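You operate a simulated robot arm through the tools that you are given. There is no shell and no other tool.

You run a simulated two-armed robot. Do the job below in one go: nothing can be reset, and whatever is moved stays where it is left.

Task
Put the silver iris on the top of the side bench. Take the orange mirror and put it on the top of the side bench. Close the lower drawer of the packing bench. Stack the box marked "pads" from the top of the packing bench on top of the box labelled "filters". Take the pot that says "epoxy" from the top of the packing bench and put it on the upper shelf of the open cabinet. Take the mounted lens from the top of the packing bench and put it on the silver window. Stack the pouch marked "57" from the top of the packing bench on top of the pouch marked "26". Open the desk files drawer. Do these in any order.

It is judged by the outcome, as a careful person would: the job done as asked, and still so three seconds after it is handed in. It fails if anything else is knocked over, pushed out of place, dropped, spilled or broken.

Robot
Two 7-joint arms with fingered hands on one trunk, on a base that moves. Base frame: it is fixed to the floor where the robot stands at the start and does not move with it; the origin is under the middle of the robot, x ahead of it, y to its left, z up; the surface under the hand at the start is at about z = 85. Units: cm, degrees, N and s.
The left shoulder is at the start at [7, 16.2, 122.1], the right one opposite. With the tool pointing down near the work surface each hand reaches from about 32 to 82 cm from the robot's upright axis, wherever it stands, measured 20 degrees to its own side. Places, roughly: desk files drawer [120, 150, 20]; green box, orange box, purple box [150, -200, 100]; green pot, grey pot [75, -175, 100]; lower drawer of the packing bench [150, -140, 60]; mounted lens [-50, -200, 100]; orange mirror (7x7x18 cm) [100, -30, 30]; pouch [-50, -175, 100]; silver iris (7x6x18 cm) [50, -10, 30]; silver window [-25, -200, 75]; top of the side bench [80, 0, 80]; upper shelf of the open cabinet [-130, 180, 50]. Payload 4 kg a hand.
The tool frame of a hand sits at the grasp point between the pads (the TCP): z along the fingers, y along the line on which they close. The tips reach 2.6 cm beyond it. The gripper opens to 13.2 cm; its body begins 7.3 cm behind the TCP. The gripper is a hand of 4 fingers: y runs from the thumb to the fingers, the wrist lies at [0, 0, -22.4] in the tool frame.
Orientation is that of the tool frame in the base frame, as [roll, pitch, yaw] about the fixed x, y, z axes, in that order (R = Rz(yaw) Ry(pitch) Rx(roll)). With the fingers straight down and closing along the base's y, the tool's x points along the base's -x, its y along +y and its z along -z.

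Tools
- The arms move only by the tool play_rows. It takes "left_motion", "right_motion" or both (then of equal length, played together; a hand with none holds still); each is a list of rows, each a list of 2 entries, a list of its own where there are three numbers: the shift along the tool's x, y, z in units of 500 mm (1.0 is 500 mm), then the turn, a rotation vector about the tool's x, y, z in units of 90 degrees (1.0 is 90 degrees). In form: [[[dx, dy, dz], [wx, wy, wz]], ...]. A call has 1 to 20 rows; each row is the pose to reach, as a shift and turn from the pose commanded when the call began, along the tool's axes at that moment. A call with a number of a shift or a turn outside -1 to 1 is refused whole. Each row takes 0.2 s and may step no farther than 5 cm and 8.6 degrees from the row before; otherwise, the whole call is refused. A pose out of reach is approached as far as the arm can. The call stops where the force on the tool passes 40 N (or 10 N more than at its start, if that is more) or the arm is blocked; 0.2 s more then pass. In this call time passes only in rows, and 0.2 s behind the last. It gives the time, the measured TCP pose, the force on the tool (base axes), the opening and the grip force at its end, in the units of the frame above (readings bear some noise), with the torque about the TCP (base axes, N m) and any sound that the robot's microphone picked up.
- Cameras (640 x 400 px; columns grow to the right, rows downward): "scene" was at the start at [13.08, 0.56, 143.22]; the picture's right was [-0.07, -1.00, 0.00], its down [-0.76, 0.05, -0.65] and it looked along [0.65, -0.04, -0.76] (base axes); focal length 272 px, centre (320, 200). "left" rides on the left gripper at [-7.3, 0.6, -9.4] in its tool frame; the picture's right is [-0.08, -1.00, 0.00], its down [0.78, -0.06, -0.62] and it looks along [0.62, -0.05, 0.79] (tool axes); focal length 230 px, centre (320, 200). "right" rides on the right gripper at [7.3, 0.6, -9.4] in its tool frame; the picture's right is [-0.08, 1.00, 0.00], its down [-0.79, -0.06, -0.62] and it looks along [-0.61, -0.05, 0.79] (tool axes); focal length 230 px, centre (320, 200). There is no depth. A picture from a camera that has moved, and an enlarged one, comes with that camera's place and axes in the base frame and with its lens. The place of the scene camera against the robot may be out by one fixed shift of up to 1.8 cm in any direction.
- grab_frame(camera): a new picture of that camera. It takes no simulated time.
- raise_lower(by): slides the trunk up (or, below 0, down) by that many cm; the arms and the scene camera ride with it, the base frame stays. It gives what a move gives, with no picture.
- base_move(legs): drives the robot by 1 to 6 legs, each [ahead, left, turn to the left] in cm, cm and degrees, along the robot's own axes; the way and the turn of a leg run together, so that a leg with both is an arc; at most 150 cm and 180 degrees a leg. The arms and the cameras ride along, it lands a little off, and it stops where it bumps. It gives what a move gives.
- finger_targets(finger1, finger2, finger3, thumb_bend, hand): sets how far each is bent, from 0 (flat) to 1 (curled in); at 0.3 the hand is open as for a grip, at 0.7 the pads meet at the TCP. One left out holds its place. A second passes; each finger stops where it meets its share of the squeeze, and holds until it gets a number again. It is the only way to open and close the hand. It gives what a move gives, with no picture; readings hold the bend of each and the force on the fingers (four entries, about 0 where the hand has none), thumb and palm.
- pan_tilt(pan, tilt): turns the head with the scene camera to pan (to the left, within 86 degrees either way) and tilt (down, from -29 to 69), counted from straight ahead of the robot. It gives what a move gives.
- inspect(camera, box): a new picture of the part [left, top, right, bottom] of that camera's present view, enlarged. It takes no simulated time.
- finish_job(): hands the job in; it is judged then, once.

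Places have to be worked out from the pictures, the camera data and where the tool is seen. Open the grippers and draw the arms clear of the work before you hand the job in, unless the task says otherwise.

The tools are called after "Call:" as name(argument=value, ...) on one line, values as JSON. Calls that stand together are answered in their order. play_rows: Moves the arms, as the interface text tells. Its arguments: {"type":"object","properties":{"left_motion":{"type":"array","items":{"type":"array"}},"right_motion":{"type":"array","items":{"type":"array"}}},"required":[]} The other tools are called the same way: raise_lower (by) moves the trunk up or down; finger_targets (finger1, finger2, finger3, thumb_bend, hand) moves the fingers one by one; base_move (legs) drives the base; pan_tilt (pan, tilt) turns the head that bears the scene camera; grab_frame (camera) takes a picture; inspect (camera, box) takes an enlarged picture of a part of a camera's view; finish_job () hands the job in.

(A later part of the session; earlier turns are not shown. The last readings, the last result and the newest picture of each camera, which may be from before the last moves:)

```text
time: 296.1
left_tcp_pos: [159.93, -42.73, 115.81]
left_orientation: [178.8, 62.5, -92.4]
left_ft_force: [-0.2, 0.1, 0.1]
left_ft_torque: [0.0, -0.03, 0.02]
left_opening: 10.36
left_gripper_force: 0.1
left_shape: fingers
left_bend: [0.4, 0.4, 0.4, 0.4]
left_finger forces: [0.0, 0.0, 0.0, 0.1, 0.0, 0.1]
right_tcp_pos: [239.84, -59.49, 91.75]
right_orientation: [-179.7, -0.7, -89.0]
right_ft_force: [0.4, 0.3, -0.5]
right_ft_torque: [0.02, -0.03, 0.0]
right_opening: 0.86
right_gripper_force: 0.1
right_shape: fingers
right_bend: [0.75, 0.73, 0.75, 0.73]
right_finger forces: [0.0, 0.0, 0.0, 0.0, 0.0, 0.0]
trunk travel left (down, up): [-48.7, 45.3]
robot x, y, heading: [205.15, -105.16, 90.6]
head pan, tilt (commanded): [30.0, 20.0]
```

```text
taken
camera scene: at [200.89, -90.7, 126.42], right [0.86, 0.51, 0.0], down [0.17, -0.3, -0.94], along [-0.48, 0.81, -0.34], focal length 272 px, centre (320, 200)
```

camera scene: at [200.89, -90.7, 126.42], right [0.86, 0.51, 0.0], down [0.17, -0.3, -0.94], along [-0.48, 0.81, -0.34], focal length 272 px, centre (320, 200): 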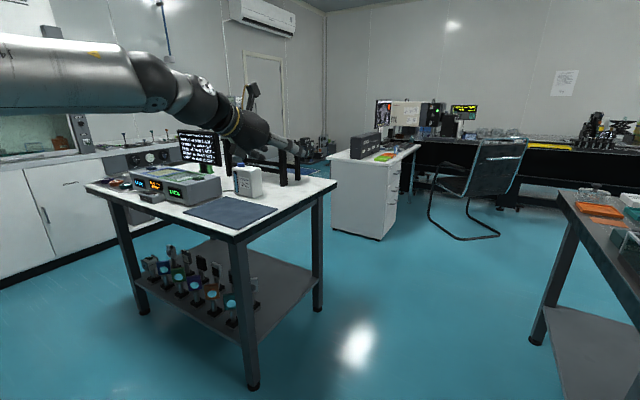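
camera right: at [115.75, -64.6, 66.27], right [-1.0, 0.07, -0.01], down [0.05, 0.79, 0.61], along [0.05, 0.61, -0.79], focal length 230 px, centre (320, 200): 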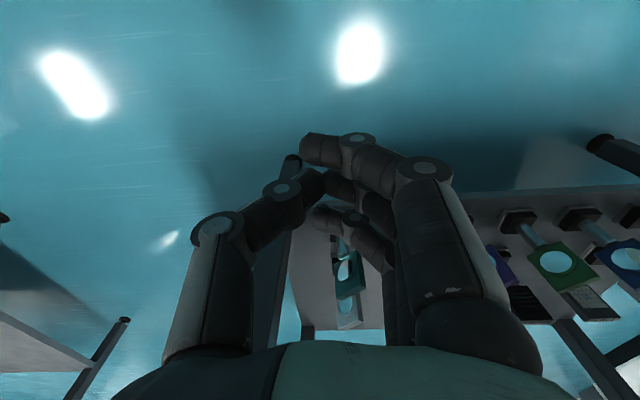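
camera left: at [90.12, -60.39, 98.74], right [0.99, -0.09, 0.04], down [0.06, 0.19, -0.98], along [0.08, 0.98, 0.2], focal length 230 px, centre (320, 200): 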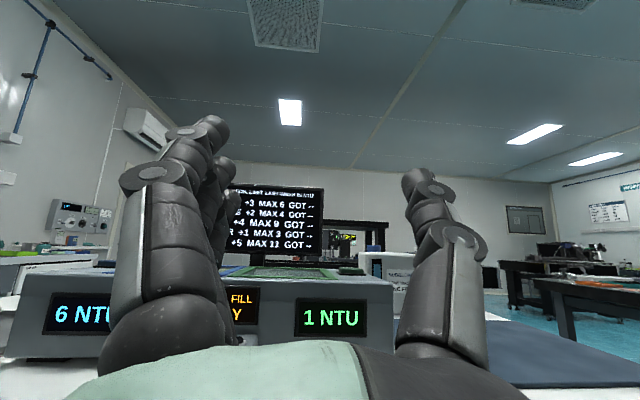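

The hand is recovered. I now set the same kind of posture that worked for the PADS box (tilt 75°, well forward and below the shoulder), still in free space.

Call:
play_rows(left_motion=[[[0.063, -0.02, 0.048], [0, -0.0154, 0]], [[0.126, -0.04, 0.096], [0, -0.031, 0]], [[0.189, -0.06, 0.143], [0, -0.046, 0]], [[0.252, -0.08, 0.191], [0, -0.062, 0]], [[0.314, -0.099, 0.239], [0, -0.077, 0]], [[0.377, -0.119, 0.287], [0, -0.093, 0]], [[0.44, -0.139, 0.334], [0, -0.108, 0]], [[0.503, -0.159, 0.382], [0, -0.124, 0]], [[0.566, -0.179, 0.43], [0, -0.139, 0]]])

Call:
grab_frame(camera="scene")

```text
time: 298.1
left_tcp_pos: [168.37, -36.67, 80.53]
left_orientation: [177.8, 75.2, -93.4]
left_ft_force: [-0.5, -0.3, -0.5]
left_ft_torque: [0.02, -0.04, 0.0]
left_opening: 10.37
left_gripper_force: 0.1
left_shape: fingers
left_bend: [0.4, 0.4, 0.4, 0.4]
left_finger forces: [0.1, 0.0, 0.1, 0.1, 0.0, 0.0]
right_tcp_pos: [239.98, -59.41, 91.68]
right_orientation: [-179.7, -0.8, -89.0]
right_ft_force: [0.7, -0.3, 1.0]
right_ft_torque: [0.01, 0.01, -0.02]
right_opening: 0.87
right_gripper_force: 0.0
right_shape: fingers
right_bend: [0.75, 0.73, 0.75, 0.73]
right_finger forces: [0.0, 0.0, 0.1, 0.1, 0.0, 0.0]
trunk travel left (down, up): [-48.7, 45.3]
robot x, y, heading: [204.94, -104.97, 90.8]
head pan, tilt (commanded): [30.0, 20.0]
```

```text
taken
camera scene: at [200.82, -90.65, 126.42], right [0.86, 0.51, 0.0], down [0.17, -0.3, -0.94], along [-0.48, 0.81, -0.34], focal length 272 px, centre (320, 200)
```

scene: 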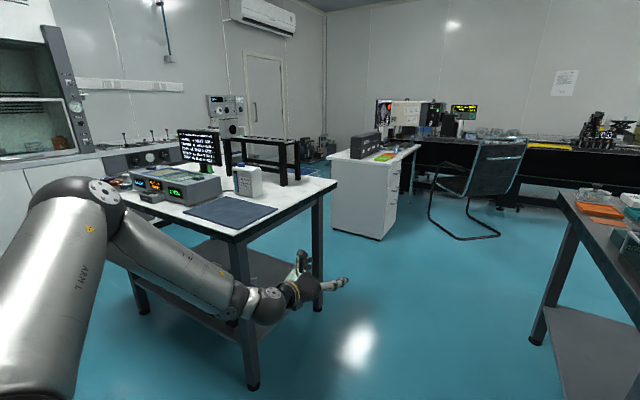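

Good posture. I lower the trunk, then drive along the aisle so that the hand comes to the front of the orange mirror.

Call:
raise_lower(by=-38)

Call:
base_move(legs=[[-5, 0, -0.8], [0, 65, 0]])

Call:
grab_frame(camera="left")

Call:
grab_frame(camera="scene")

```text
time: 301.8
left_tcp_pos: [168.48, -37.02, 42.58]
left_orientation: [177.9, 75.2, -93.3]
left_ft_force: [-0.2, 0.8, 0.0]
left_ft_torque: [-0.03, 0.01, 0.01]
left_opening: 10.37
left_gripper_force: 0.1
left_shape: fingers
left_bend: [0.4, 0.4, 0.4, 0.4]
left_finger forces: [0.0, 0.1, 0.1, 0.0, 0.0, 0.0]
right_tcp_pos: [240.0, -59.55, 53.77]
right_orientation: [-179.7, -0.7, -89.1]
right_ft_force: [-0.8, -0.6, -0.8]
right_ft_torque: [0.0, 0.0, -0.01]
right_opening: 0.87
right_gripper_force: 0.1
right_shape: fingers
right_bend: [0.75, 0.73, 0.75, 0.73]
right_finger forces: [0.0, 0.1, 0.0, 0.0, 0.1, 0.0]
trunk travel left (down, up): [-10.7, 83.3]
robot x, y, heading: [205.26, -104.72, 90.9]
head pan, tilt (commanded): [30.0, 20.0]
```

```text
time: 306.0
left_tcp_pos: [104.21, -41.11, 42.63]
left_orientation: [177.9, 75.2, -94.3]
left_ft_force: [-0.5, 0.0, -0.8]
left_ft_torque: [0.0, 0.01, 0.03]
left_opening: 10.37
left_gripper_force: 0.1
left_shape: fingers
left_bend: [0.4, 0.4, 0.4, 0.4]
left_finger forces: [0.0, 0.0, 0.0, 0.1, 0.1, 0.0]
right_tcp_pos: [175.21, -64.87, 53.79]
right_orientation: [-179.8, -0.7, -90.1]
right_ft_force: [-0.7, -0.4, -0.7]
right_ft_torque: [0.01, -0.02, -0.02]
right_opening: 0.86
right_gripper_force: 0.0
right_shape: fingers
right_bend: [0.75, 0.73, 0.75, 0.73]
right_finger forces: [0.1, 0.0, 0.0, 0.0, 0.1, 0.1]
trunk travel left (down, up): [-10.7, 83.3]
robot x, y, heading: [139.96, -109.91, 89.7]
head pan, tilt (commanded): [30.0, 20.0]
```

```text
taken
camera left: at [103.61, -48.27, 52.13], right [1.0, -0.02, 0.07], down [0.02, -0.8, -0.6], along [0.06, 0.6, -0.8], focal length 230 px, centre (320, 200)
```

left: 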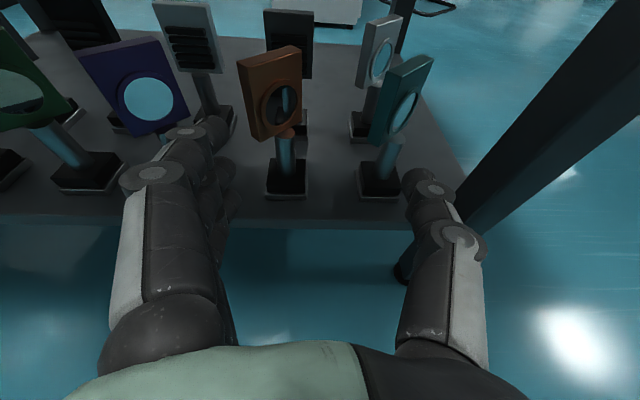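

```text
taken
camera scene: at [135.68, -95.53, 88.43], right [0.87, 0.5, 0.0], down [0.17, -0.3, -0.94], along [-0.47, 0.82, -0.34], focal length 272 px, centre (320, 200)
```

scene: 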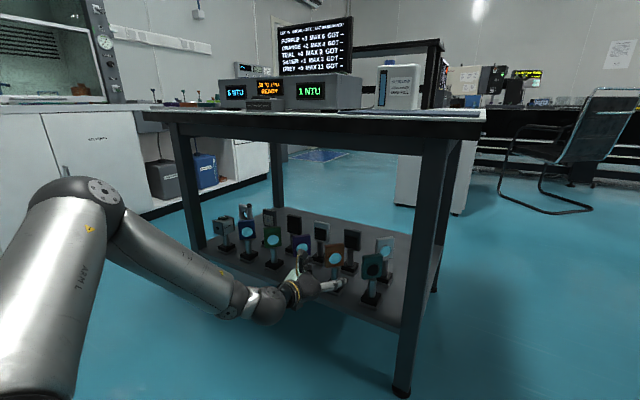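

Call:
inspect(camera="left", box=[220, 20, 420, 210])

```text
2.11 times, centred on (320, 115) of left
camera zoom: at [103.61, -48.27, 52.13], right [1.0, -0.02, 0.07], down [0.02, -0.8, -0.6], along [0.06, 0.6, -0.8], focal length 484 px, centre (320, 379)
```

zoom: 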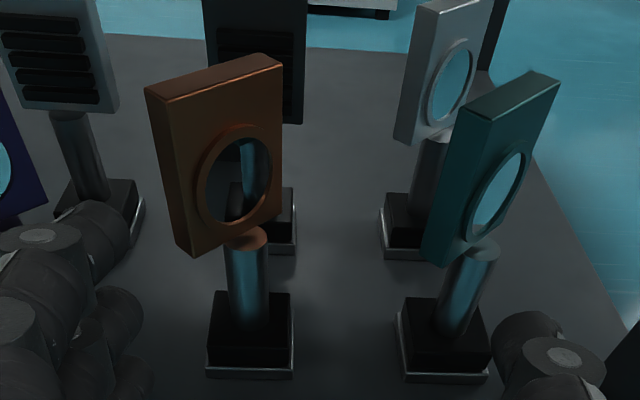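

The orange mirror's post is at ≈[100.4,-21], z≈24.5–31.5. I'll grip it with two fingers and thumb at z≈28.6, with finger 1 kept open. First I lower and line up in front.

Call:
raise_lower(by=-8)

Call:
play_rows(left_motion=[[[0.037, 0.033, 0.015], [0, 0, 0]], [[0.075, 0.066, 0.03], [0, 0, 0]], [[0.112, 0.099, 0.045], [0, 0, 0]]])

Call:
grab_frame(camera="left")

```text
time: 307.1
left_tcp_pos: [104.24, -41.09, 34.67]
left_orientation: [177.9, 75.3, -94.4]
left_ft_force: [-0.3, 0.8, -0.1]
left_ft_torque: [0.02, 0.02, 0.02]
left_opening: 10.36
left_gripper_force: 0.0
left_shape: fingers
left_bend: [0.4, 0.4, 0.4, 0.4]
left_finger forces: [0.1, 0.0, 0.0, 0.1, 0.1, 0.0]
right_tcp_pos: [175.31, -64.91, 45.82]
right_orientation: [-179.7, -0.7, -89.9]
right_ft_force: [-0.2, -0.8, -0.3]
right_ft_torque: [-0.03, 0.0, -0.01]
right_opening: 0.85
right_gripper_force: 0.2
right_shape: fingers
right_bend: [0.75, 0.73, 0.75, 0.73]
right_finger forces: [0.1, 0.1, 0.1, 0.1, 0.0, 0.0]
trunk travel left (down, up): [-2.7, 91.3]
robot x, y, heading: [140.21, -109.88, 89.6]
head pan, tilt (commanded): [30.0, 20.0]
```

```text
time: 307.9
left_tcp_pos: [99.25, -40.0, 28.78]
left_orientation: [178.0, 75.2, -94.1]
left_ft_force: [-0.1, 0.2, -0.8]
left_ft_torque: [-0.01, -0.02, -0.04]
left_opening: 10.36
left_gripper_force: 0.1
left_shape: fingers
left_bend: [0.4, 0.4, 0.4, 0.4]
left_finger forces: [0.0, 0.0, 0.0, 0.1, 0.0, 0.0]
right_tcp_pos: [175.19, -64.99, 45.84]
right_orientation: [-179.7, -0.7, -89.9]
right_ft_force: [-0.3, -0.5, 0.2]
right_ft_torque: [-0.02, 0.02, 0.0]
right_opening: 0.86
right_gripper_force: 0.0
right_shape: fingers
right_bend: [0.75, 0.73, 0.75, 0.73]
right_finger forces: [0.0, 0.0, 0.0, 0.0, 0.0, 0.0]
trunk travel left (down, up): [-2.7, 91.3]
robot x, y, heading: [139.95, -109.9, 89.9]
head pan, tilt (commanded): [30.0, 20.0]
```

```text
taken
camera left: at [98.66, -47.23, 38.21], right [1.0, -0.02, 0.07], down [0.03, -0.8, -0.6], along [0.06, 0.6, -0.8], focal length 230 px, centre (320, 200)
```

left: 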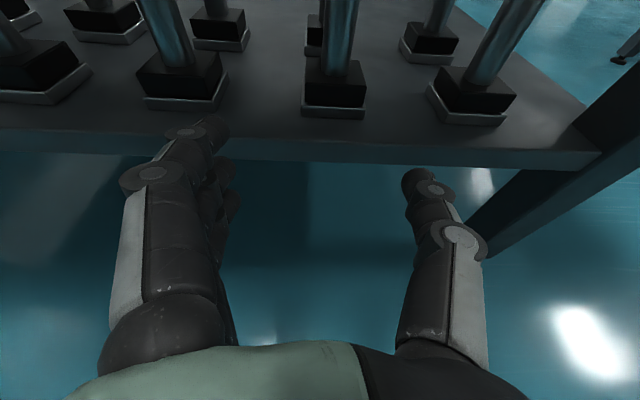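

Triangulating these two views shows the shelf is actually at z≈26 (mirror post z≈30–36, centre ≈[100.9,-26.2]). I raise the trunk 5 cm so the hand is at the right height, and re-check.

Call:
raise_lower(by=5)

Call:
inspect(camera="left", box=[220, 0, 440, 180])

Call:
inspect(camera="scene", box=[200, 200, 420, 340])

```text
time: 308.9
left_tcp_pos: [99.41, -40.07, 33.64]
left_orientation: [177.9, 75.2, -94.2]
left_ft_force: [0.0, -0.2, 0.2]
left_ft_torque: [0.02, 0.0, -0.01]
left_opening: 10.38
left_gripper_force: 0.0
left_shape: fingers
left_bend: [0.4, 0.4, 0.4, 0.4]
left_finger forces: [0.0, 0.0, 0.0, 0.0, 0.0, 0.1]
right_tcp_pos: [175.33, -64.82, 50.67]
right_orientation: [-179.7, -0.7, -89.9]
right_ft_force: [0.1, -0.2, -0.2]
right_ft_torque: [0.02, 0.01, -0.02]
right_opening: 0.85
right_gripper_force: 0.1
right_shape: fingers
right_bend: [0.75, 0.73, 0.75, 0.73]
right_finger forces: [0.0, 0.0, 0.0, 0.1, 0.1, 0.1]
trunk travel left (down, up): [-7.7, 86.3]
robot x, y, heading: [139.89, -109.7, 89.5]
head pan, tilt (commanded): [30.0, 20.0]
```

```text
2.22 times, centred on (330, 90) of left
camera zoom: at [98.69, -47.21, 43.22], right [1.0, -0.02, 0.07], down [0.02, -0.8, -0.6], along [0.06, 0.6, -0.8], focal length 511 px, centre (298, 444)
```

zoom: 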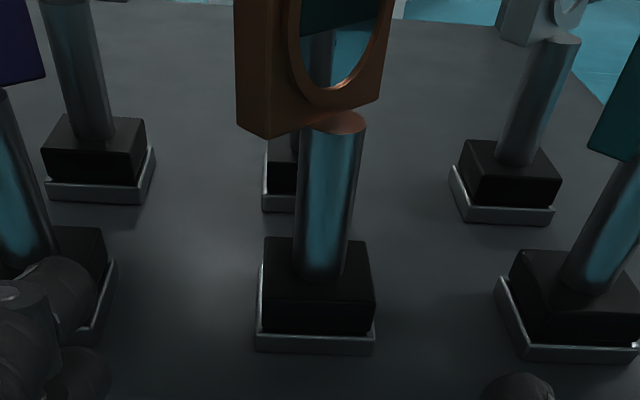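

```text
2.86 times, centred on (310, 270) of scene
camera zoom: at [135.69, -95.52, 85.42], right [0.87, 0.5, 0.0], down [0.17, -0.3, -0.94], along [-0.47, 0.82, -0.34], focal length 778 px, centre (349, 0)
```

zoom: 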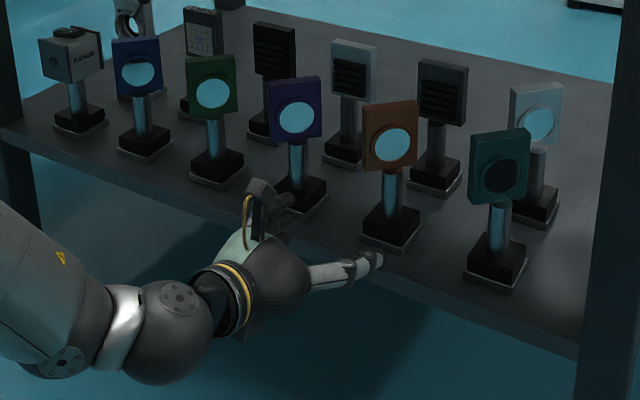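

All three views agree now. I advance 14 cm so the post comes between the finger pads and thumb.

Call:
play_rows(left_motion=[[[-0.018, -0.003, 0.0675], [0, 0, 0]], [[-0.036, -0.005, 0.135], [0, 0, 0]], [[-0.0535, -0.007, 0.2025], [0, 0, 0]], [[-0.0714, -0.0096, 0.27], [0, 0, 0]]])

Call:
grab_frame(camera="left")

Call:
inspect(camera="scene", box=[240, 200, 400, 320])

```text
time: 309.9
left_tcp_pos: [100.31, -28.67, 36.93]
left_orientation: [177.9, 75.1, -94.2]
left_ft_force: [0.5, 0.6, 0.2]
left_ft_torque: [0.01, 0.05, 0.01]
left_opening: 10.37
left_gripper_force: 0.2
left_shape: fingers
left_bend: [0.4, 0.4, 0.4, 0.4]
left_finger forces: [0.1, 0.0, 0.0, 0.0, 0.0, 0.1]
left hand out of reach, approached as far as the arm can: row 3, 4
right_tcp_pos: [175.32, -64.84, 50.89]
right_orientation: [-179.7, -0.8, -90.0]
right_ft_force: [-0.4, 0.4, -0.8]
right_ft_torque: [-0.01, 0.0, -0.02]
right_opening: 0.86
right_gripper_force: 0.1
right_shape: fingers
right_bend: [0.75, 0.73, 0.75, 0.73]
right_finger forces: [0.1, 0.1, 0.1, 0.0, 0.0, 0.1]
trunk travel left (down, up): [-7.7, 86.3]
robot x, y, heading: [140.0, -109.65, 89.6]
head pan, tilt (commanded): [30.0, 20.0]
```

```text
taken
camera left: at [99.74, -35.93, 46.45], right [1.0, -0.02, 0.07], down [0.03, -0.8, -0.6], along [0.06, 0.6, -0.8], focal length 230 px, centre (320, 200)
```

left: 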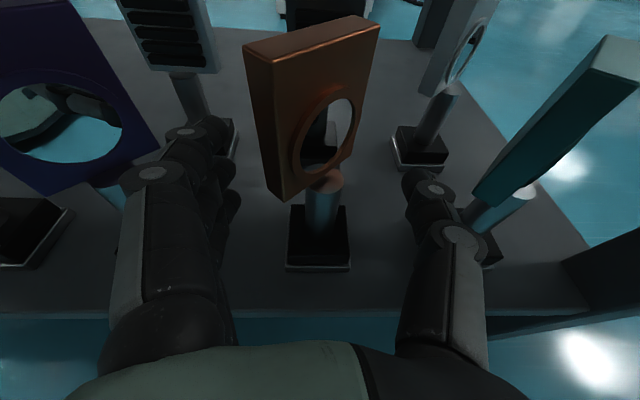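

```text
3.33 times, centred on (320, 260) of scene
camera zoom: at [135.68, -95.53, 85.43], right [0.87, 0.5, 0.0], down [0.17, -0.3, -0.94], along [-0.47, 0.82, -0.34], focal length 907 px, centre (320, 0)
```

zoom: 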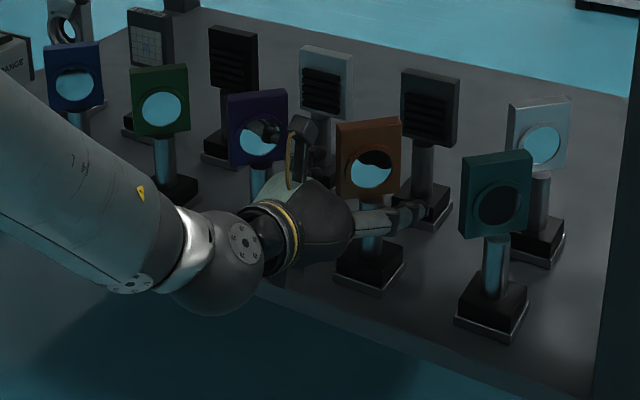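

The arm stopped 2.5 cm short and 3.3 cm high (reach limit). I correct with the trunk (down) and the base (forward) instead.

Call:
raise_lower(by=-3.2)

Call:
base_move(legs=[[2.6, 0, 0]])

Call:
grab_frame(camera="left")

Call:
inspect(camera="scene", box=[260, 210, 400, 320])

```text
time: 310.6
left_tcp_pos: [100.39, -28.84, 33.84]
left_orientation: [177.9, 75.0, -94.2]
left_ft_force: [0.3, -0.3, 0.5]
left_ft_torque: [0.0, -0.01, -0.04]
left_opening: 10.35
left_gripper_force: 0.0
left_shape: fingers
left_bend: [0.4, 0.4, 0.4, 0.4]
left_finger forces: [0.0, 0.1, 0.0, 0.0, 0.1, 0.0]
right_tcp_pos: [175.31, -64.95, 47.73]
right_orientation: [-179.8, -0.7, -89.9]
right_ft_force: [0.0, 0.0, 0.5]
right_ft_torque: [-0.02, -0.03, 0.01]
right_opening: 0.84
right_gripper_force: 0.0
right_shape: fingers
right_bend: [0.75, 0.73, 0.75, 0.73]
right_finger forces: [0.0, 0.0, 0.1, 0.0, 0.0, 0.0]
trunk travel left (down, up): [-4.5, 89.5]
robot x, y, heading: [140.09, -109.82, 89.9]
head pan, tilt (commanded): [30.0, 20.0]
```

```text
time: 311.5
left_tcp_pos: [100.32, -26.12, 33.63]
left_orientation: [177.8, 75.2, -94.3]
left_ft_force: [-0.9, 1.3, -0.6]
left_ft_torque: [-0.02, 0.02, 0.01]
left_opening: 10.36
left_gripper_force: 0.0
left_shape: fingers
left_bend: [0.4, 0.4, 0.4, 0.4]
left_finger forces: [0.0, 0.0, 0.0, 0.1, 0.1, 0.1]
right_tcp_pos: [175.18, -62.27, 47.52]
right_orientation: [-179.6, -0.7, -89.9]
right_ft_force: [0.1, 0.3, 0.3]
right_ft_torque: [0.01, 0.0, 0.01]
right_opening: 0.87
right_gripper_force: 0.1
right_shape: fingers
right_bend: [0.75, 0.73, 0.75, 0.73]
right_finger forces: [0.0, 0.0, 0.1, 0.0, 0.0, 0.0]
trunk travel left (down, up): [-4.5, 89.5]
robot x, y, heading: [139.95, -107.25, 89.8]
head pan, tilt (commanded): [30.0, 20.0]
```

```text
taken
camera left: at [99.78, -33.29, 43.25], right [1.0, -0.02, 0.07], down [0.02, -0.8, -0.6], along [0.06, 0.6, -0.8], focal length 230 px, centre (320, 200)
```

left: 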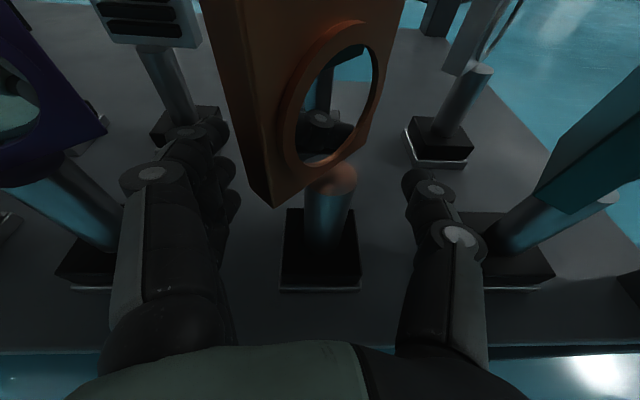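

```text
3.64 times, centred on (330, 265) of scene
camera zoom: at [135.71, -92.87, 82.23], right [0.87, 0.5, 0.0], down [0.17, -0.3, -0.94], along [-0.47, 0.82, -0.34], focal length 990 px, centre (284, -36)
```

zoom: 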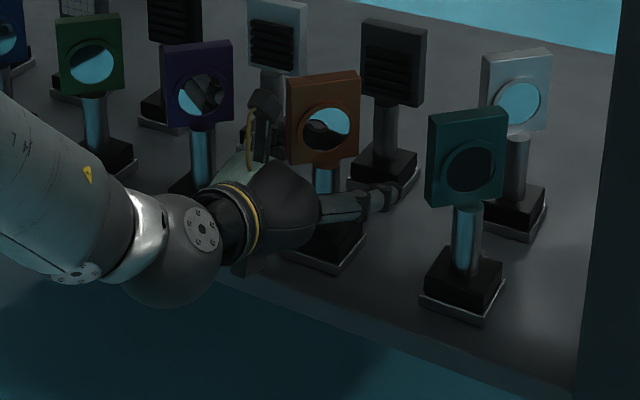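

Call:
base_move(legs=[[0.9, 0, 0]])

Call:
finger_targets(hand="left", finger2=0.72, finger3=0.72, thumb_bend=0.72)

Call:
grab_frame(camera="left")

Call:
inspect(camera="scene", box=[260, 210, 400, 320])

```text
time: 312.2
left_tcp_pos: [100.42, -25.18, 33.59]
left_orientation: [177.8, 75.1, -94.3]
left_ft_force: [0.9, 1.0, 0.7]
left_ft_torque: [0.04, -0.02, 0.0]
left_opening: 10.37
left_gripper_force: 0.1
left_shape: fingers
left_bend: [0.4, 0.4, 0.4, 0.4]
left_finger forces: [0.0, 0.0, 0.0, 0.0, 0.0, 0.0]
right_tcp_pos: [175.37, -61.35, 47.76]
right_orientation: [-179.7, -0.7, -89.8]
right_ft_force: [0.8, 0.7, 0.0]
right_ft_torque: [0.01, 0.01, 0.0]
right_opening: 0.83
right_gripper_force: 0.1
right_shape: fingers
right_bend: [0.75, 0.73, 0.75, 0.73]
right_finger forces: [0.0, 0.0, 0.0, 0.0, 0.0, 0.0]
trunk travel left (down, up): [-4.5, 89.5]
robot x, y, heading: [140.0, -106.14, 89.8]
head pan, tilt (commanded): [30.0, 20.0]
```

```text
time: 313.2
left_tcp_pos: [100.32, -25.16, 33.74]
left_orientation: [178.0, 75.1, -94.3]
left_ft_force: [1.2, 0.6, -0.2]
left_ft_torque: [-0.01, 0.02, -0.02]
left_opening: 5.59
left_gripper_force: 1.5
left_shape: fingers
left_bend: [0.4, 0.71, 0.71, 0.71]
left_finger forces: [0.0, 0.1, 0.8, 0.0, 1.7, 0.0]
right_tcp_pos: [175.21, -61.37, 47.61]
right_orientation: [-179.8, -0.6, -89.9]
right_ft_force: [0.0, 0.4, -0.5]
right_ft_torque: [-0.01, 0.01, -0.03]
right_opening: 0.86
right_gripper_force: 0.0
right_shape: fingers
right_bend: [0.75, 0.73, 0.75, 0.73]
right_finger forces: [0.0, 0.0, 0.0, 0.1, 0.1, 0.0]
trunk travel left (down, up): [-4.5, 89.5]
robot x, y, heading: [139.99, -106.28, 89.9]
head pan, tilt (commanded): [30.0, 20.0]
```

```text
taken
camera left: at [99.79, -32.38, 43.24], right [1.0, -0.02, 0.07], down [0.02, -0.8, -0.6], along [0.06, 0.6, -0.8], focal length 230 px, centre (320, 200)
```

left: 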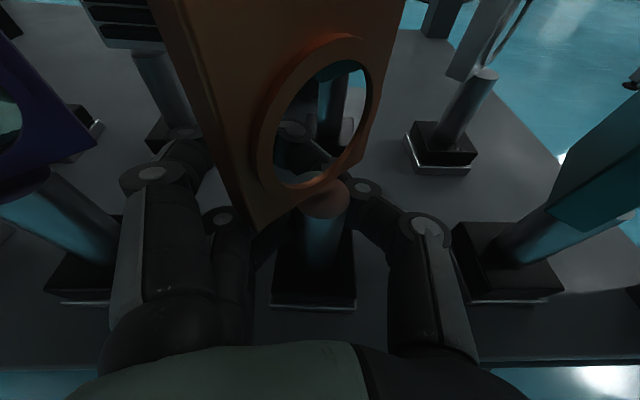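

```text
3.64 times, centred on (330, 265) of scene
camera zoom: at [135.72, -91.95, 82.23], right [0.87, 0.5, 0.0], down [0.17, -0.3, -0.94], along [-0.47, 0.82, -0.34], focal length 990 px, centre (284, -36)
```

zoom: 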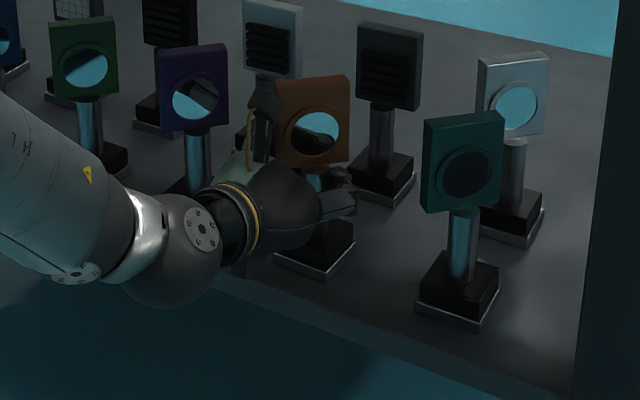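

The fingers closed past the post without squeezing it — the post is about 1 cm nearer the palm. I reopen, move back ~1.4 cm and close again.

Call:
finger_targets(hand="left", finger2=0.48, finger3=0.48, thumb_bend=0.48)

Call:
base_move(legs=[[-1.6, 0, 0]])

Call:
inspect(camera="left", box=[200, 100, 440, 320])

Call:
finger_targets(hand="left", finger2=0.72, finger3=0.72, thumb_bend=0.72)

Call:
inspect(camera="left", box=[200, 100, 440, 320])

```text
time: 314.2
left_tcp_pos: [100.34, -25.21, 33.74]
left_orientation: [177.9, 75.1, -94.2]
left_ft_force: [-0.2, 0.1, 0.8]
left_ft_torque: [-0.02, 0.01, 0.0]
left_opening: 8.98
left_gripper_force: 0.1
left_shape: fingers
left_bend: [0.4, 0.48, 0.48, 0.48]
left_finger forces: [0.1, 0.1, 0.0, 0.0, 0.0, 0.1]
right_tcp_pos: [175.38, -61.48, 47.61]
right_orientation: [-179.7, -0.8, -89.9]
right_ft_force: [-0.3, 0.0, 0.1]
right_ft_torque: [0.01, -0.02, 0.0]
right_opening: 0.86
right_gripper_force: 0.0
right_shape: fingers
right_bend: [0.75, 0.73, 0.75, 0.73]
right_finger forces: [0.0, 0.0, 0.0, 0.0, 0.0, 0.1]
trunk travel left (down, up): [-4.5, 89.5]
robot x, y, heading: [139.81, -106.36, 89.3]
head pan, tilt (commanded): [30.0, 20.0]
```

```text
time: 315.0
left_tcp_pos: [100.35, -26.79, 33.87]
left_orientation: [177.8, 75.2, -94.3]
left_ft_force: [-0.4, 0.0, -0.6]
left_ft_torque: [0.04, 0.01, 0.02]
left_opening: 9.01
left_gripper_force: 0.1
left_shape: fingers
left_bend: [0.4, 0.48, 0.48, 0.48]
left_finger forces: [0.1, 0.0, 0.1, 0.0, 0.0, 0.0]
right_tcp_pos: [175.28, -62.98, 47.7]
right_orientation: [-179.6, -0.8, -89.9]
right_ft_force: [0.5, -0.1, -0.9]
right_ft_torque: [0.04, 0.04, -0.04]
right_opening: 0.85
right_gripper_force: 0.1
right_shape: fingers
right_bend: [0.75, 0.73, 0.75, 0.73]
right_finger forces: [0.1, 0.0, 0.0, 0.0, 0.1, 0.0]
trunk travel left (down, up): [-4.5, 89.5]
robot x, y, heading: [139.78, -108.0, 89.6]
head pan, tilt (commanded): [30.0, 20.0]
```

```text
1.82 times, centred on (320, 210) of left
camera zoom: at [99.78, -33.97, 43.26], right [1.0, -0.02, 0.07], down [0.02, -0.8, -0.6], along [0.06, 0.6, -0.8], focal length 418 px, centre (320, 182)
```

zoom: 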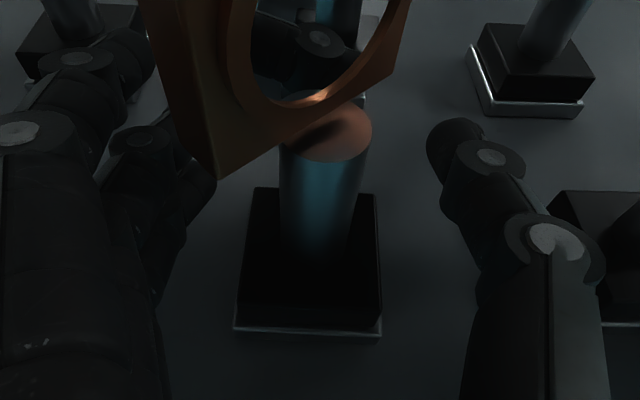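

```text
time: 316.0
left_tcp_pos: [100.45, -26.81, 33.77]
left_orientation: [177.8, 75.1, -94.3]
left_ft_force: [-0.5, 1.3, -0.7]
left_ft_torque: [0.02, 0.16, -0.01]
left_opening: 6.21
left_gripper_force: 9.1
left_shape: fingers
left_bend: [0.4, 0.7, 0.68, 0.68]
left_finger forces: [0.0, 4.1, 6.1, 0.0, 8.6, 0.1]
right_tcp_pos: [175.38, -63.0, 47.57]
right_orientation: [-179.8, -0.7, -89.9]
right_ft_force: [0.4, -0.2, 0.2]
right_ft_torque: [-0.06, -0.02, 0.01]
right_opening: 0.85
right_gripper_force: 0.1
right_shape: fingers
right_bend: [0.75, 0.73, 0.75, 0.73]
right_finger forces: [0.1, 0.0, 0.0, 0.0, 0.1, 0.0]
trunk travel left (down, up): [-4.5, 89.5]
robot x, y, heading: [140.16, -108.08, 89.6]
head pan, tilt (commanded): [30.0, 20.0]
```

```text
1.82 times, centred on (320, 210) of left
camera zoom: at [99.78, -33.97, 43.24], right [1.0, -0.02, 0.07], down [0.02, -0.8, -0.6], along [0.06, 0.6, -0.8], focal length 418 px, centre (320, 182)
```

zoom: 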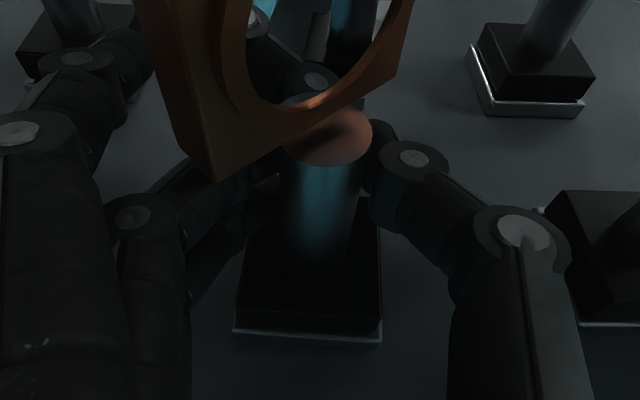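

It grips (thumb 8.6 N), but the post is still slightly deep in the hand. I reposition 1 cm further back for a firmer grip at the pads.

Call:
finger_targets(hand="left", finger2=0.5, finger3=0.5, thumb_bend=0.5)

Call:
base_move(legs=[[-1.3, 0, 0]])

Call:
finger_targets(hand="left", finger2=0.72, finger3=0.72, thumb_bend=0.72)

Call:
inspect(camera="left", box=[200, 100, 440, 320])

```text
time: 317.0
left_tcp_pos: [100.41, -26.75, 33.74]
left_orientation: [177.9, 75.1, -94.3]
left_ft_force: [-0.3, 0.1, -0.3]
left_ft_torque: [0.01, 0.0, 0.01]
left_opening: 8.65
left_gripper_force: 0.1
left_shape: fingers
left_bend: [0.4, 0.5, 0.5, 0.5]
left_finger forces: [0.1, 0.1, 0.0, 0.1, 0.0, 0.0]
right_tcp_pos: [175.25, -62.98, 47.73]
right_orientation: [-179.8, -0.7, -89.9]
right_ft_force: [0.0, -0.9, -1.3]
right_ft_torque: [-0.03, -0.03, -0.04]
right_opening: 0.83
right_gripper_force: 0.0
right_shape: fingers
right_bend: [0.75, 0.73, 0.75, 0.73]
right_finger forces: [0.0, 0.0, 0.0, 0.0, 0.0, 0.0]
trunk travel left (down, up): [-4.5, 89.5]
robot x, y, heading: [139.9, -107.88, 89.7]
head pan, tilt (commanded): [30.0, 20.0]
```

```text
time: 317.7
left_tcp_pos: [100.47, -28.18, 33.82]
left_orientation: [177.8, 75.1, -94.3]
left_ft_force: [-0.5, 0.3, 0.6]
left_ft_torque: [-0.01, 0.03, 0.01]
left_opening: 8.65
left_gripper_force: 0.0
left_shape: fingers
left_bend: [0.4, 0.5, 0.5, 0.5]
left_finger forces: [0.0, 0.0, 0.0, 0.0, 0.0, 0.1]
right_tcp_pos: [175.37, -64.32, 47.63]
right_orientation: [-179.7, -0.7, -89.9]
right_ft_force: [0.2, -0.5, 0.1]
right_ft_torque: [0.02, 0.0, -0.01]
right_opening: 0.89
right_gripper_force: 0.0
right_shape: fingers
right_bend: [0.75, 0.73, 0.75, 0.73]
right_finger forces: [0.0, 0.0, 0.0, 0.0, 0.0, 0.1]
trunk travel left (down, up): [-4.5, 89.5]
robot x, y, heading: [140.19, -109.09, 89.4]
head pan, tilt (commanded): [30.0, 20.0]
```

```text
time: 318.7
left_tcp_pos: [100.46, -28.05, 33.86]
left_orientation: [177.8, 75.1, -94.4]
left_ft_force: [-0.7, 2.2, 0.7]
left_ft_torque: [0.01, 0.16, -0.01]
left_opening: 6.58
left_gripper_force: 12.8
left_shape: fingers
left_bend: [0.4, 0.65, 0.67, 0.66]
left_finger forces: [0.0, 6.4, 6.1, 0.1, 11.9, 0.1]
right_tcp_pos: [175.33, -64.22, 47.65]
right_orientation: [-179.8, -0.7, -89.8]
right_ft_force: [0.2, 0.4, -0.2]
right_ft_torque: [0.0, 0.0, -0.01]
right_opening: 0.86
right_gripper_force: 0.0
right_shape: fingers
right_bend: [0.75, 0.73, 0.75, 0.73]
right_finger forces: [0.0, 0.0, 0.0, 0.0, 0.0, 0.1]
trunk travel left (down, up): [-4.5, 89.5]
robot x, y, heading: [139.84, -108.93, 89.8]
head pan, tilt (commanded): [30.0, 20.0]
```

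```text
1.82 times, centred on (320, 210) of left
camera zoom: at [99.77, -35.26, 43.24], right [1.0, -0.02, 0.07], down [0.02, -0.8, -0.6], along [0.06, 0.6, -0.8], focal length 418 px, centre (320, 182)
```

zoom: 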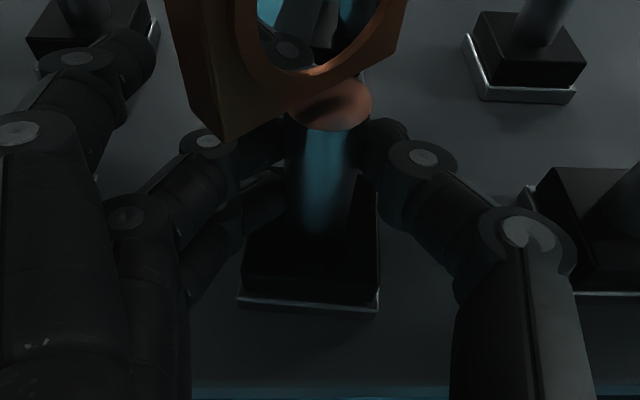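

A firmer grip (6.4/6.1 N vs. thumb 12 N). I lift 2 cm and check that the mirror follows.

Call:
raise_lower(by=2)

Call:
grab_frame(camera="left")

Call:
inspect(camera="scene", box=[260, 210, 400, 320])

```text
time: 319.4
left_tcp_pos: [100.4, -28.15, 35.63]
left_orientation: [177.9, 74.9, -94.3]
left_ft_force: [-0.2, 0.4, -4.9]
left_ft_torque: [-0.1, 0.03, 0.03]
left_opening: 6.54
left_gripper_force: 12.3
left_shape: fingers
left_bend: [0.4, 0.66, 0.68, 0.67]
left_finger forces: [0.1, 6.5, 5.7, 0.0, 12.0, 0.0]
right_tcp_pos: [175.25, -64.21, 49.5]
right_orientation: [-179.6, -0.8, -89.9]
right_ft_force: [0.3, -0.1, 0.2]
right_ft_torque: [0.02, -0.03, 0.01]
right_opening: 0.85
right_gripper_force: 0.0
right_shape: fingers
right_bend: [0.75, 0.73, 0.75, 0.73]
right_finger forces: [0.0, 0.0, 0.0, 0.0, 0.0, 0.0]
trunk travel left (down, up): [-6.5, 87.5]
robot x, y, heading: [140.08, -109.13, 89.5]
head pan, tilt (commanded): [30.0, 20.0]
```

```text
taken
camera left: at [99.76, -35.26, 45.13], right [1.0, -0.02, 0.07], down [0.03, -0.8, -0.6], along [0.06, 0.6, -0.8], focal length 230 px, centre (320, 200)
```

left: 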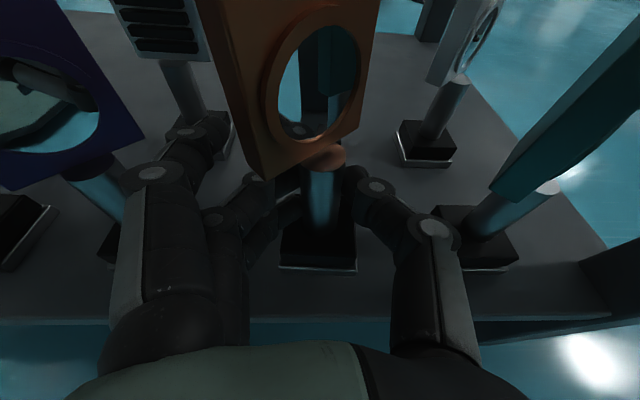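

```text
3.64 times, centred on (330, 265) of scene
camera zoom: at [135.67, -94.79, 84.21], right [0.87, 0.5, 0.0], down [0.17, -0.3, -0.94], along [-0.47, 0.82, -0.34], focal length 990 px, centre (284, -36)
```

zoom: 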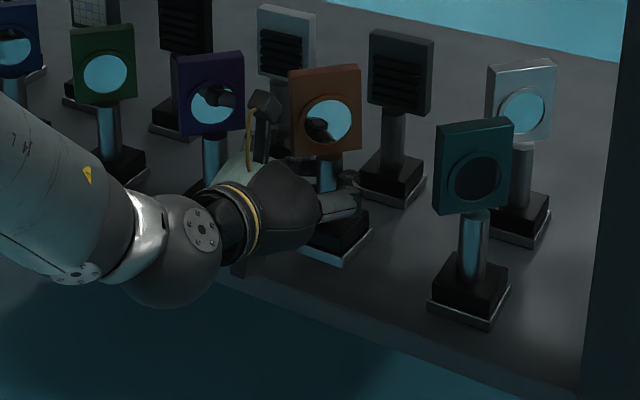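

It carries ~5 N. I lift another 2 cm, then withdraw by backing the arm toward the robot.

Call:
raise_lower(by=2)

Call:
inspect(camera="scene", box=[260, 210, 400, 320])

Call:
inspect(camera="left", box=[200, 100, 440, 320])

```text
time: 320.1
left_tcp_pos: [100.46, -28.07, 37.64]
left_orientation: [177.9, 74.9, -94.3]
left_ft_force: [0.1, 0.6, -5.2]
left_ft_torque: [-0.08, 0.02, -0.01]
left_opening: 6.55
left_gripper_force: 12.2
left_shape: fingers
left_bend: [0.4, 0.66, 0.68, 0.67]
left_finger forces: [0.0, 6.5, 5.5, 0.1, 12.1, 0.0]
right_tcp_pos: [175.29, -64.15, 51.55]
right_orientation: [-179.7, -0.9, -89.9]
right_ft_force: [0.3, 0.4, -0.4]
right_ft_torque: [0.0, -0.01, 0.0]
right_opening: 0.88
right_gripper_force: 0.0
right_shape: fingers
right_bend: [0.75, 0.73, 0.75, 0.73]
right_finger forces: [0.0, 0.0, 0.0, 0.1, 0.1, 0.1]
trunk travel left (down, up): [-8.5, 85.5]
robot x, y, heading: [139.6, -108.93, 89.8]
head pan, tilt (commanded): [30.0, 20.0]
```

```text
3.64 times, centred on (330, 265) of scene
camera zoom: at [135.67, -94.78, 86.21], right [0.87, 0.5, 0.0], down [0.17, -0.3, -0.94], along [-0.47, 0.82, -0.34], focal length 990 px, centre (284, -36)
```

zoom: 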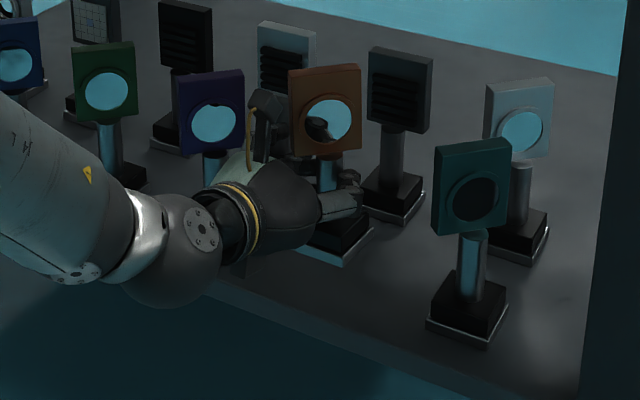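

```text
1.82 times, centred on (320, 210) of left
camera zoom: at [99.76, -35.24, 47.16], right [1.0, -0.02, 0.07], down [0.03, -0.8, -0.6], along [0.06, 0.6, -0.8], focal length 418 px, centre (320, 182)
```

zoom: 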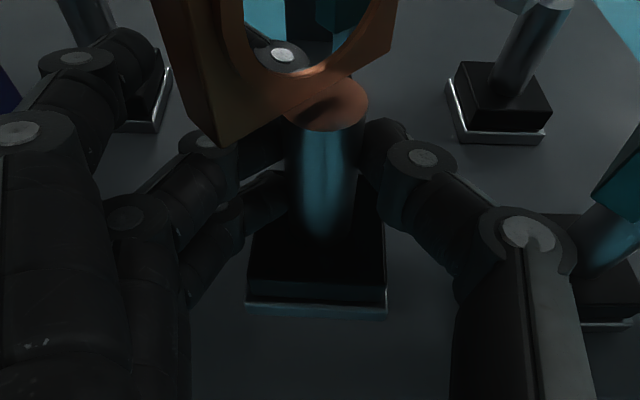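

The mirror moves with the hand. I pull it straight out (14.5 cm) from under the bench.

Call:
play_rows(left_motion=[[[0.0137, -0.005, -0.071], [0, 0, 0]], [[0.0273, -0.011, -0.142], [0, 0, 0]], [[0.041, -0.016, -0.2136], [0, 0, 0]], [[0.0546, -0.0212, -0.2848], [0, 0, 0]]])

Call:
base_move(legs=[[-2, 0, 0]])

Call:
grab_frame(camera="left")

Call:
inspect(camera="scene", box=[200, 180, 440, 340])

```text
time: 321.1
left_tcp_pos: [100.93, -42.69, 38.56]
left_orientation: [177.9, 75.1, -94.2]
left_ft_force: [-0.1, -0.5, -4.9]
left_ft_torque: [-0.06, 0.01, 0.02]
left_opening: 6.56
left_gripper_force: 12.0
left_shape: fingers
left_bend: [0.4, 0.66, 0.69, 0.67]
left_finger forces: [0.0, 6.4, 5.5, 0.0, 11.8, 0.1]
right_tcp_pos: [175.32, -64.22, 51.61]
right_orientation: [-179.6, -0.7, -90.0]
right_ft_force: [0.2, 0.6, -0.2]
right_ft_torque: [0.0, -0.01, -0.01]
right_opening: 0.85
right_gripper_force: 0.1
right_shape: fingers
right_bend: [0.75, 0.73, 0.75, 0.73]
right_finger forces: [0.0, 0.0, 0.0, 0.0, 0.0, 0.0]
trunk travel left (down, up): [-8.5, 85.5]
robot x, y, heading: [139.89, -109.22, 89.8]
head pan, tilt (commanded): [30.0, 20.0]
```

```text
time: 321.9
left_tcp_pos: [100.95, -44.56, 38.68]
left_orientation: [177.9, 75.1, -94.3]
left_ft_force: [0.0, 0.9, -5.7]
left_ft_torque: [-0.1, 0.02, -0.02]
left_opening: 6.55
left_gripper_force: 12.5
left_shape: fingers
left_bend: [0.4, 0.66, 0.69, 0.67]
left_finger forces: [0.0, 6.4, 5.7, 0.0, 11.9, 0.1]
right_tcp_pos: [175.24, -66.26, 51.54]
right_orientation: [-179.6, -0.7, -89.9]
right_ft_force: [0.3, -0.6, 0.5]
right_ft_torque: [0.02, 0.01, 0.01]
right_opening: 0.84
right_gripper_force: 0.1
right_shape: fingers
right_bend: [0.75, 0.73, 0.75, 0.73]
right_finger forces: [0.0, 0.1, 0.0, 0.0, 0.1, 0.1]
trunk travel left (down, up): [-8.5, 85.5]
robot x, y, heading: [139.94, -111.04, 89.9]
head pan, tilt (commanded): [30.0, 20.0]
```

```text
taken
camera left: at [100.33, -51.78, 48.11], right [1.0, -0.02, 0.07], down [0.02, -0.8, -0.6], along [0.06, 0.6, -0.8], focal length 230 px, centre (320, 200)
```

left: 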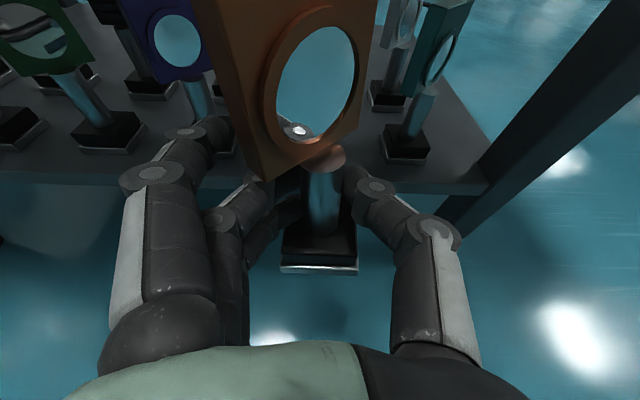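

```text
2.50 times, centred on (320, 260) of scene
camera zoom: at [135.67, -96.8, 86.22], right [0.87, 0.5, 0.0], down [0.17, -0.3, -0.94], along [-0.47, 0.82, -0.34], focal length 680 px, centre (320, 50)
```

zoom: 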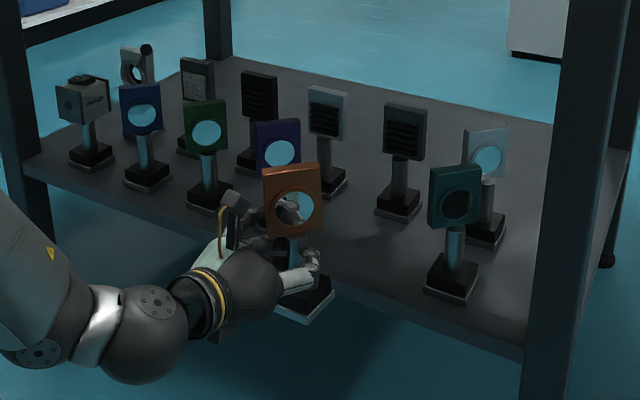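

The mirror is clear of the shelf. I turn the base 6° left to gain clearance from the bench edge and raise the trunk until the mirror is above the bench top.

Call:
base_move(legs=[[0, 0, 7]])

Call:
raise_lower(by=40)

Call:
raise_lower(by=27)

Call:
grab_frame(camera="left")

Call:
grab_frame(camera="scene")

```text
time: 322.8
left_tcp_pos: [92.9, -49.95, 38.6]
left_orientation: [177.9, 75.0, -87.0]
left_ft_force: [-0.8, 0.6, -5.8]
left_ft_torque: [-0.09, -0.01, 0.04]
left_opening: 6.55
left_gripper_force: 11.8
left_shape: fingers
left_bend: [0.4, 0.66, 0.69, 0.67]
left_finger forces: [0.0, 6.4, 5.6, 0.0, 11.9, 0.1]
right_tcp_pos: [169.31, -62.2, 51.63]
right_orientation: [-179.6, -0.8, -82.7]
right_ft_force: [-0.5, -0.1, 0.3]
right_ft_torque: [0.0, 0.0, -0.01]
right_opening: 0.83
right_gripper_force: 0.0
right_shape: fingers
right_bend: [0.75, 0.73, 0.75, 0.73]
right_finger forces: [0.1, 0.0, 0.0, 0.0, 0.1, 0.0]
trunk travel left (down, up): [-8.5, 85.5]
robot x, y, heading: [140.21, -110.91, 96.9]
head pan, tilt (commanded): [30.0, 20.0]
```

```text
time: 326.7
left_tcp_pos: [92.84, -49.99, 78.5]
left_orientation: [177.9, 75.1, -87.0]
left_ft_force: [-0.3, -0.1, -4.9]
left_ft_torque: [-0.09, 0.02, 0.02]
left_opening: 6.58
left_gripper_force: 11.9
left_shape: fingers
left_bend: [0.4, 0.66, 0.69, 0.67]
left_finger forces: [0.0, 6.6, 5.6, 0.0, 12.0, 0.1]
right_tcp_pos: [169.29, -62.06, 91.59]
right_orientation: [-179.6, -0.6, -82.7]
right_ft_force: [-1.1, -0.1, 0.2]
right_ft_torque: [0.01, 0.01, 0.04]
right_opening: 0.85
right_gripper_force: 0.0
right_shape: fingers
right_bend: [0.75, 0.73, 0.75, 0.73]
right_finger forces: [0.0, 0.0, 0.0, 0.0, 0.0, 0.0]
trunk travel left (down, up): [-48.5, 45.5]
robot x, y, heading: [140.3, -110.86, 96.8]
head pan, tilt (commanded): [30.0, 20.0]
```

```text
time: 329.4
left_tcp_pos: [92.9, -50.01, 105.5]
left_orientation: [177.9, 75.0, -87.0]
left_ft_force: [0.0, -0.8, -4.5]
left_ft_torque: [-0.11, 0.03, 0.0]
left_opening: 6.56
left_gripper_force: 12.0
left_shape: fingers
left_bend: [0.4, 0.66, 0.69, 0.67]
left_finger forces: [0.1, 6.6, 5.6, 0.1, 12.0, 0.1]
right_tcp_pos: [169.48, -62.11, 118.61]
right_orientation: [-179.7, -0.8, -82.7]
right_ft_force: [-0.7, 0.2, -0.7]
right_ft_torque: [0.02, 0.02, -0.04]
right_opening: 0.85
right_gripper_force: 0.1
right_shape: fingers
right_bend: [0.75, 0.73, 0.75, 0.73]
right_finger forces: [0.0, 0.1, 0.0, 0.0, 0.0, 0.0]
trunk travel left (down, up): [-75.5, 18.5]
robot x, y, heading: [139.98, -111.17, 96.9]
head pan, tilt (commanded): [30.0, 20.0]
```

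```text
taken
camera left: at [93.16, -57.2, 115.07], right [0.99, 0.11, 0.07], down [0.12, -0.79, -0.6], along [-0.01, 0.6, -0.8], focal length 230 px, centre (320, 200)
```

left: 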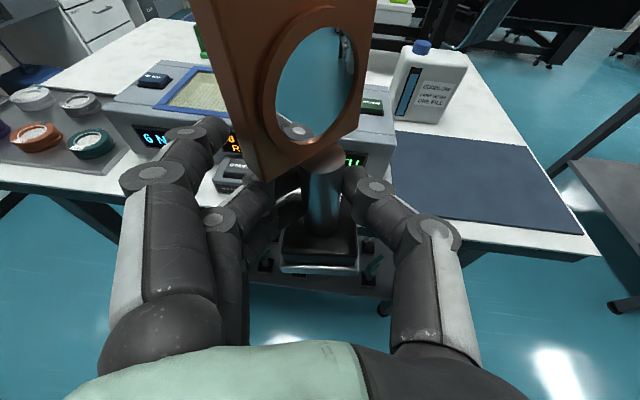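

```text
taken
camera scene: at [134.02, -97.42, 153.21], right [0.8, 0.6, 0.0], down [0.21, -0.27, -0.94], along [-0.56, 0.75, -0.34], focal length 272 px, centre (320, 200)
```

scene: 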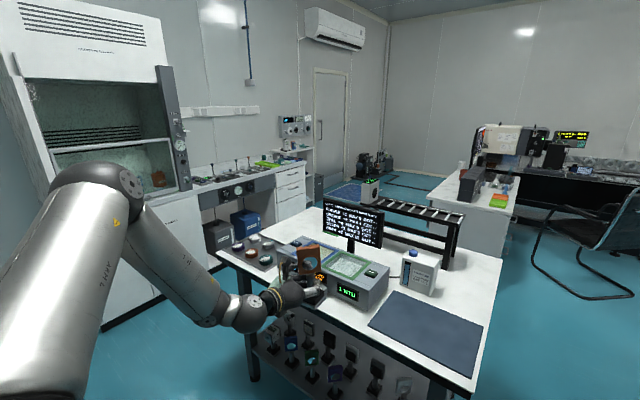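

Clear of the bench. The free area on top is at its near-left end (x≈30–75, y≈0–35), so I carry the mirror around: slide along the aisle, turn, back up, then slide left around the bench end.

Call:
base_move(legs=[[0, 0, -7], [0, 108, 0]])

Call:
base_move(legs=[[0, 0, -45], [0, 0, -45]])

Call:
grab_frame(camera="scene")

```text
time: 335.6
left_tcp_pos: [-8.02, -45.07, 105.6]
left_orientation: [177.7, 75.1, -93.8]
left_ft_force: [0.0, -0.9, -5.4]
left_ft_torque: [-0.1, -0.03, -0.07]
left_opening: 6.53
left_gripper_force: 11.9
left_shape: fingers
left_bend: [0.4, 0.66, 0.69, 0.67]
left_finger forces: [0.0, 6.6, 5.5, 0.0, 11.8, 0.1]
right_tcp_pos: [66.44, -65.87, 118.56]
right_orientation: [-179.6, -0.7, -89.4]
right_ft_force: [-1.2, 0.2, -0.3]
right_ft_torque: [-0.02, 0.02, 0.0]
right_opening: 0.86
right_gripper_force: 0.0
right_shape: fingers
right_bend: [0.75, 0.73, 0.75, 0.73]
right_finger forces: [0.0, 0.1, 0.0, 0.0, 0.0, 0.0]
trunk travel left (down, up): [-75.5, 18.5]
robot x, y, heading: [31.57, -111.13, 90.2]
head pan, tilt (commanded): [30.0, 20.0]
```

```text
time: 340.1
left_tcp_pos: [97.33, -70.9, 105.55]
left_orientation: [177.9, 75.0, 176.9]
left_ft_force: [0.2, -0.7, -5.2]
left_ft_torque: [0.01, 0.1, 0.02]
left_opening: 6.51
left_gripper_force: 11.0
left_shape: fingers
left_bend: [0.4, 0.66, 0.69, 0.67]
left_finger forces: [0.1, 6.4, 5.3, 0.1, 11.4, 0.0]
right_tcp_pos: [77.05, -145.6, 118.56]
right_orientation: [-179.6, -0.7, -179.0]
right_ft_force: [-0.3, -0.6, 0.5]
right_ft_torque: [0.0, 0.0, 0.0]
right_opening: 0.83
right_gripper_force: 0.1
right_shape: fingers
right_bend: [0.75, 0.73, 0.75, 0.73]
right_finger forces: [0.0, 0.1, 0.0, 0.0, 0.0, 0.0]
trunk travel left (down, up): [-75.5, 18.5]
robot x, y, heading: [31.4, -111.29, 0.5]
head pan, tilt (commanded): [30.0, 20.0]
```

```text
taken
camera scene: at [44.98, -105.11, 153.22], right [0.51, -0.86, 0.0], down [-0.29, -0.17, -0.94], along [0.81, 0.48, -0.34], focal length 272 px, centre (320, 200)
```

scene: 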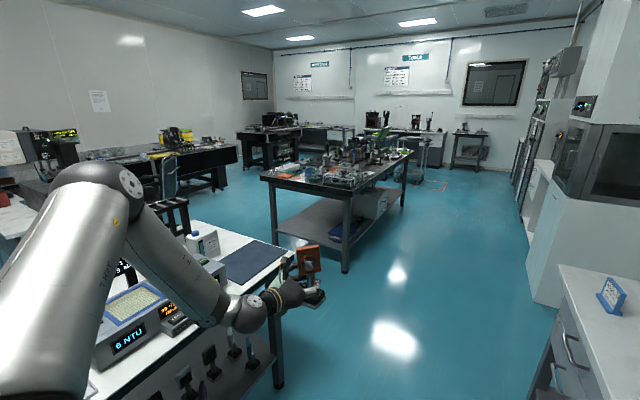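

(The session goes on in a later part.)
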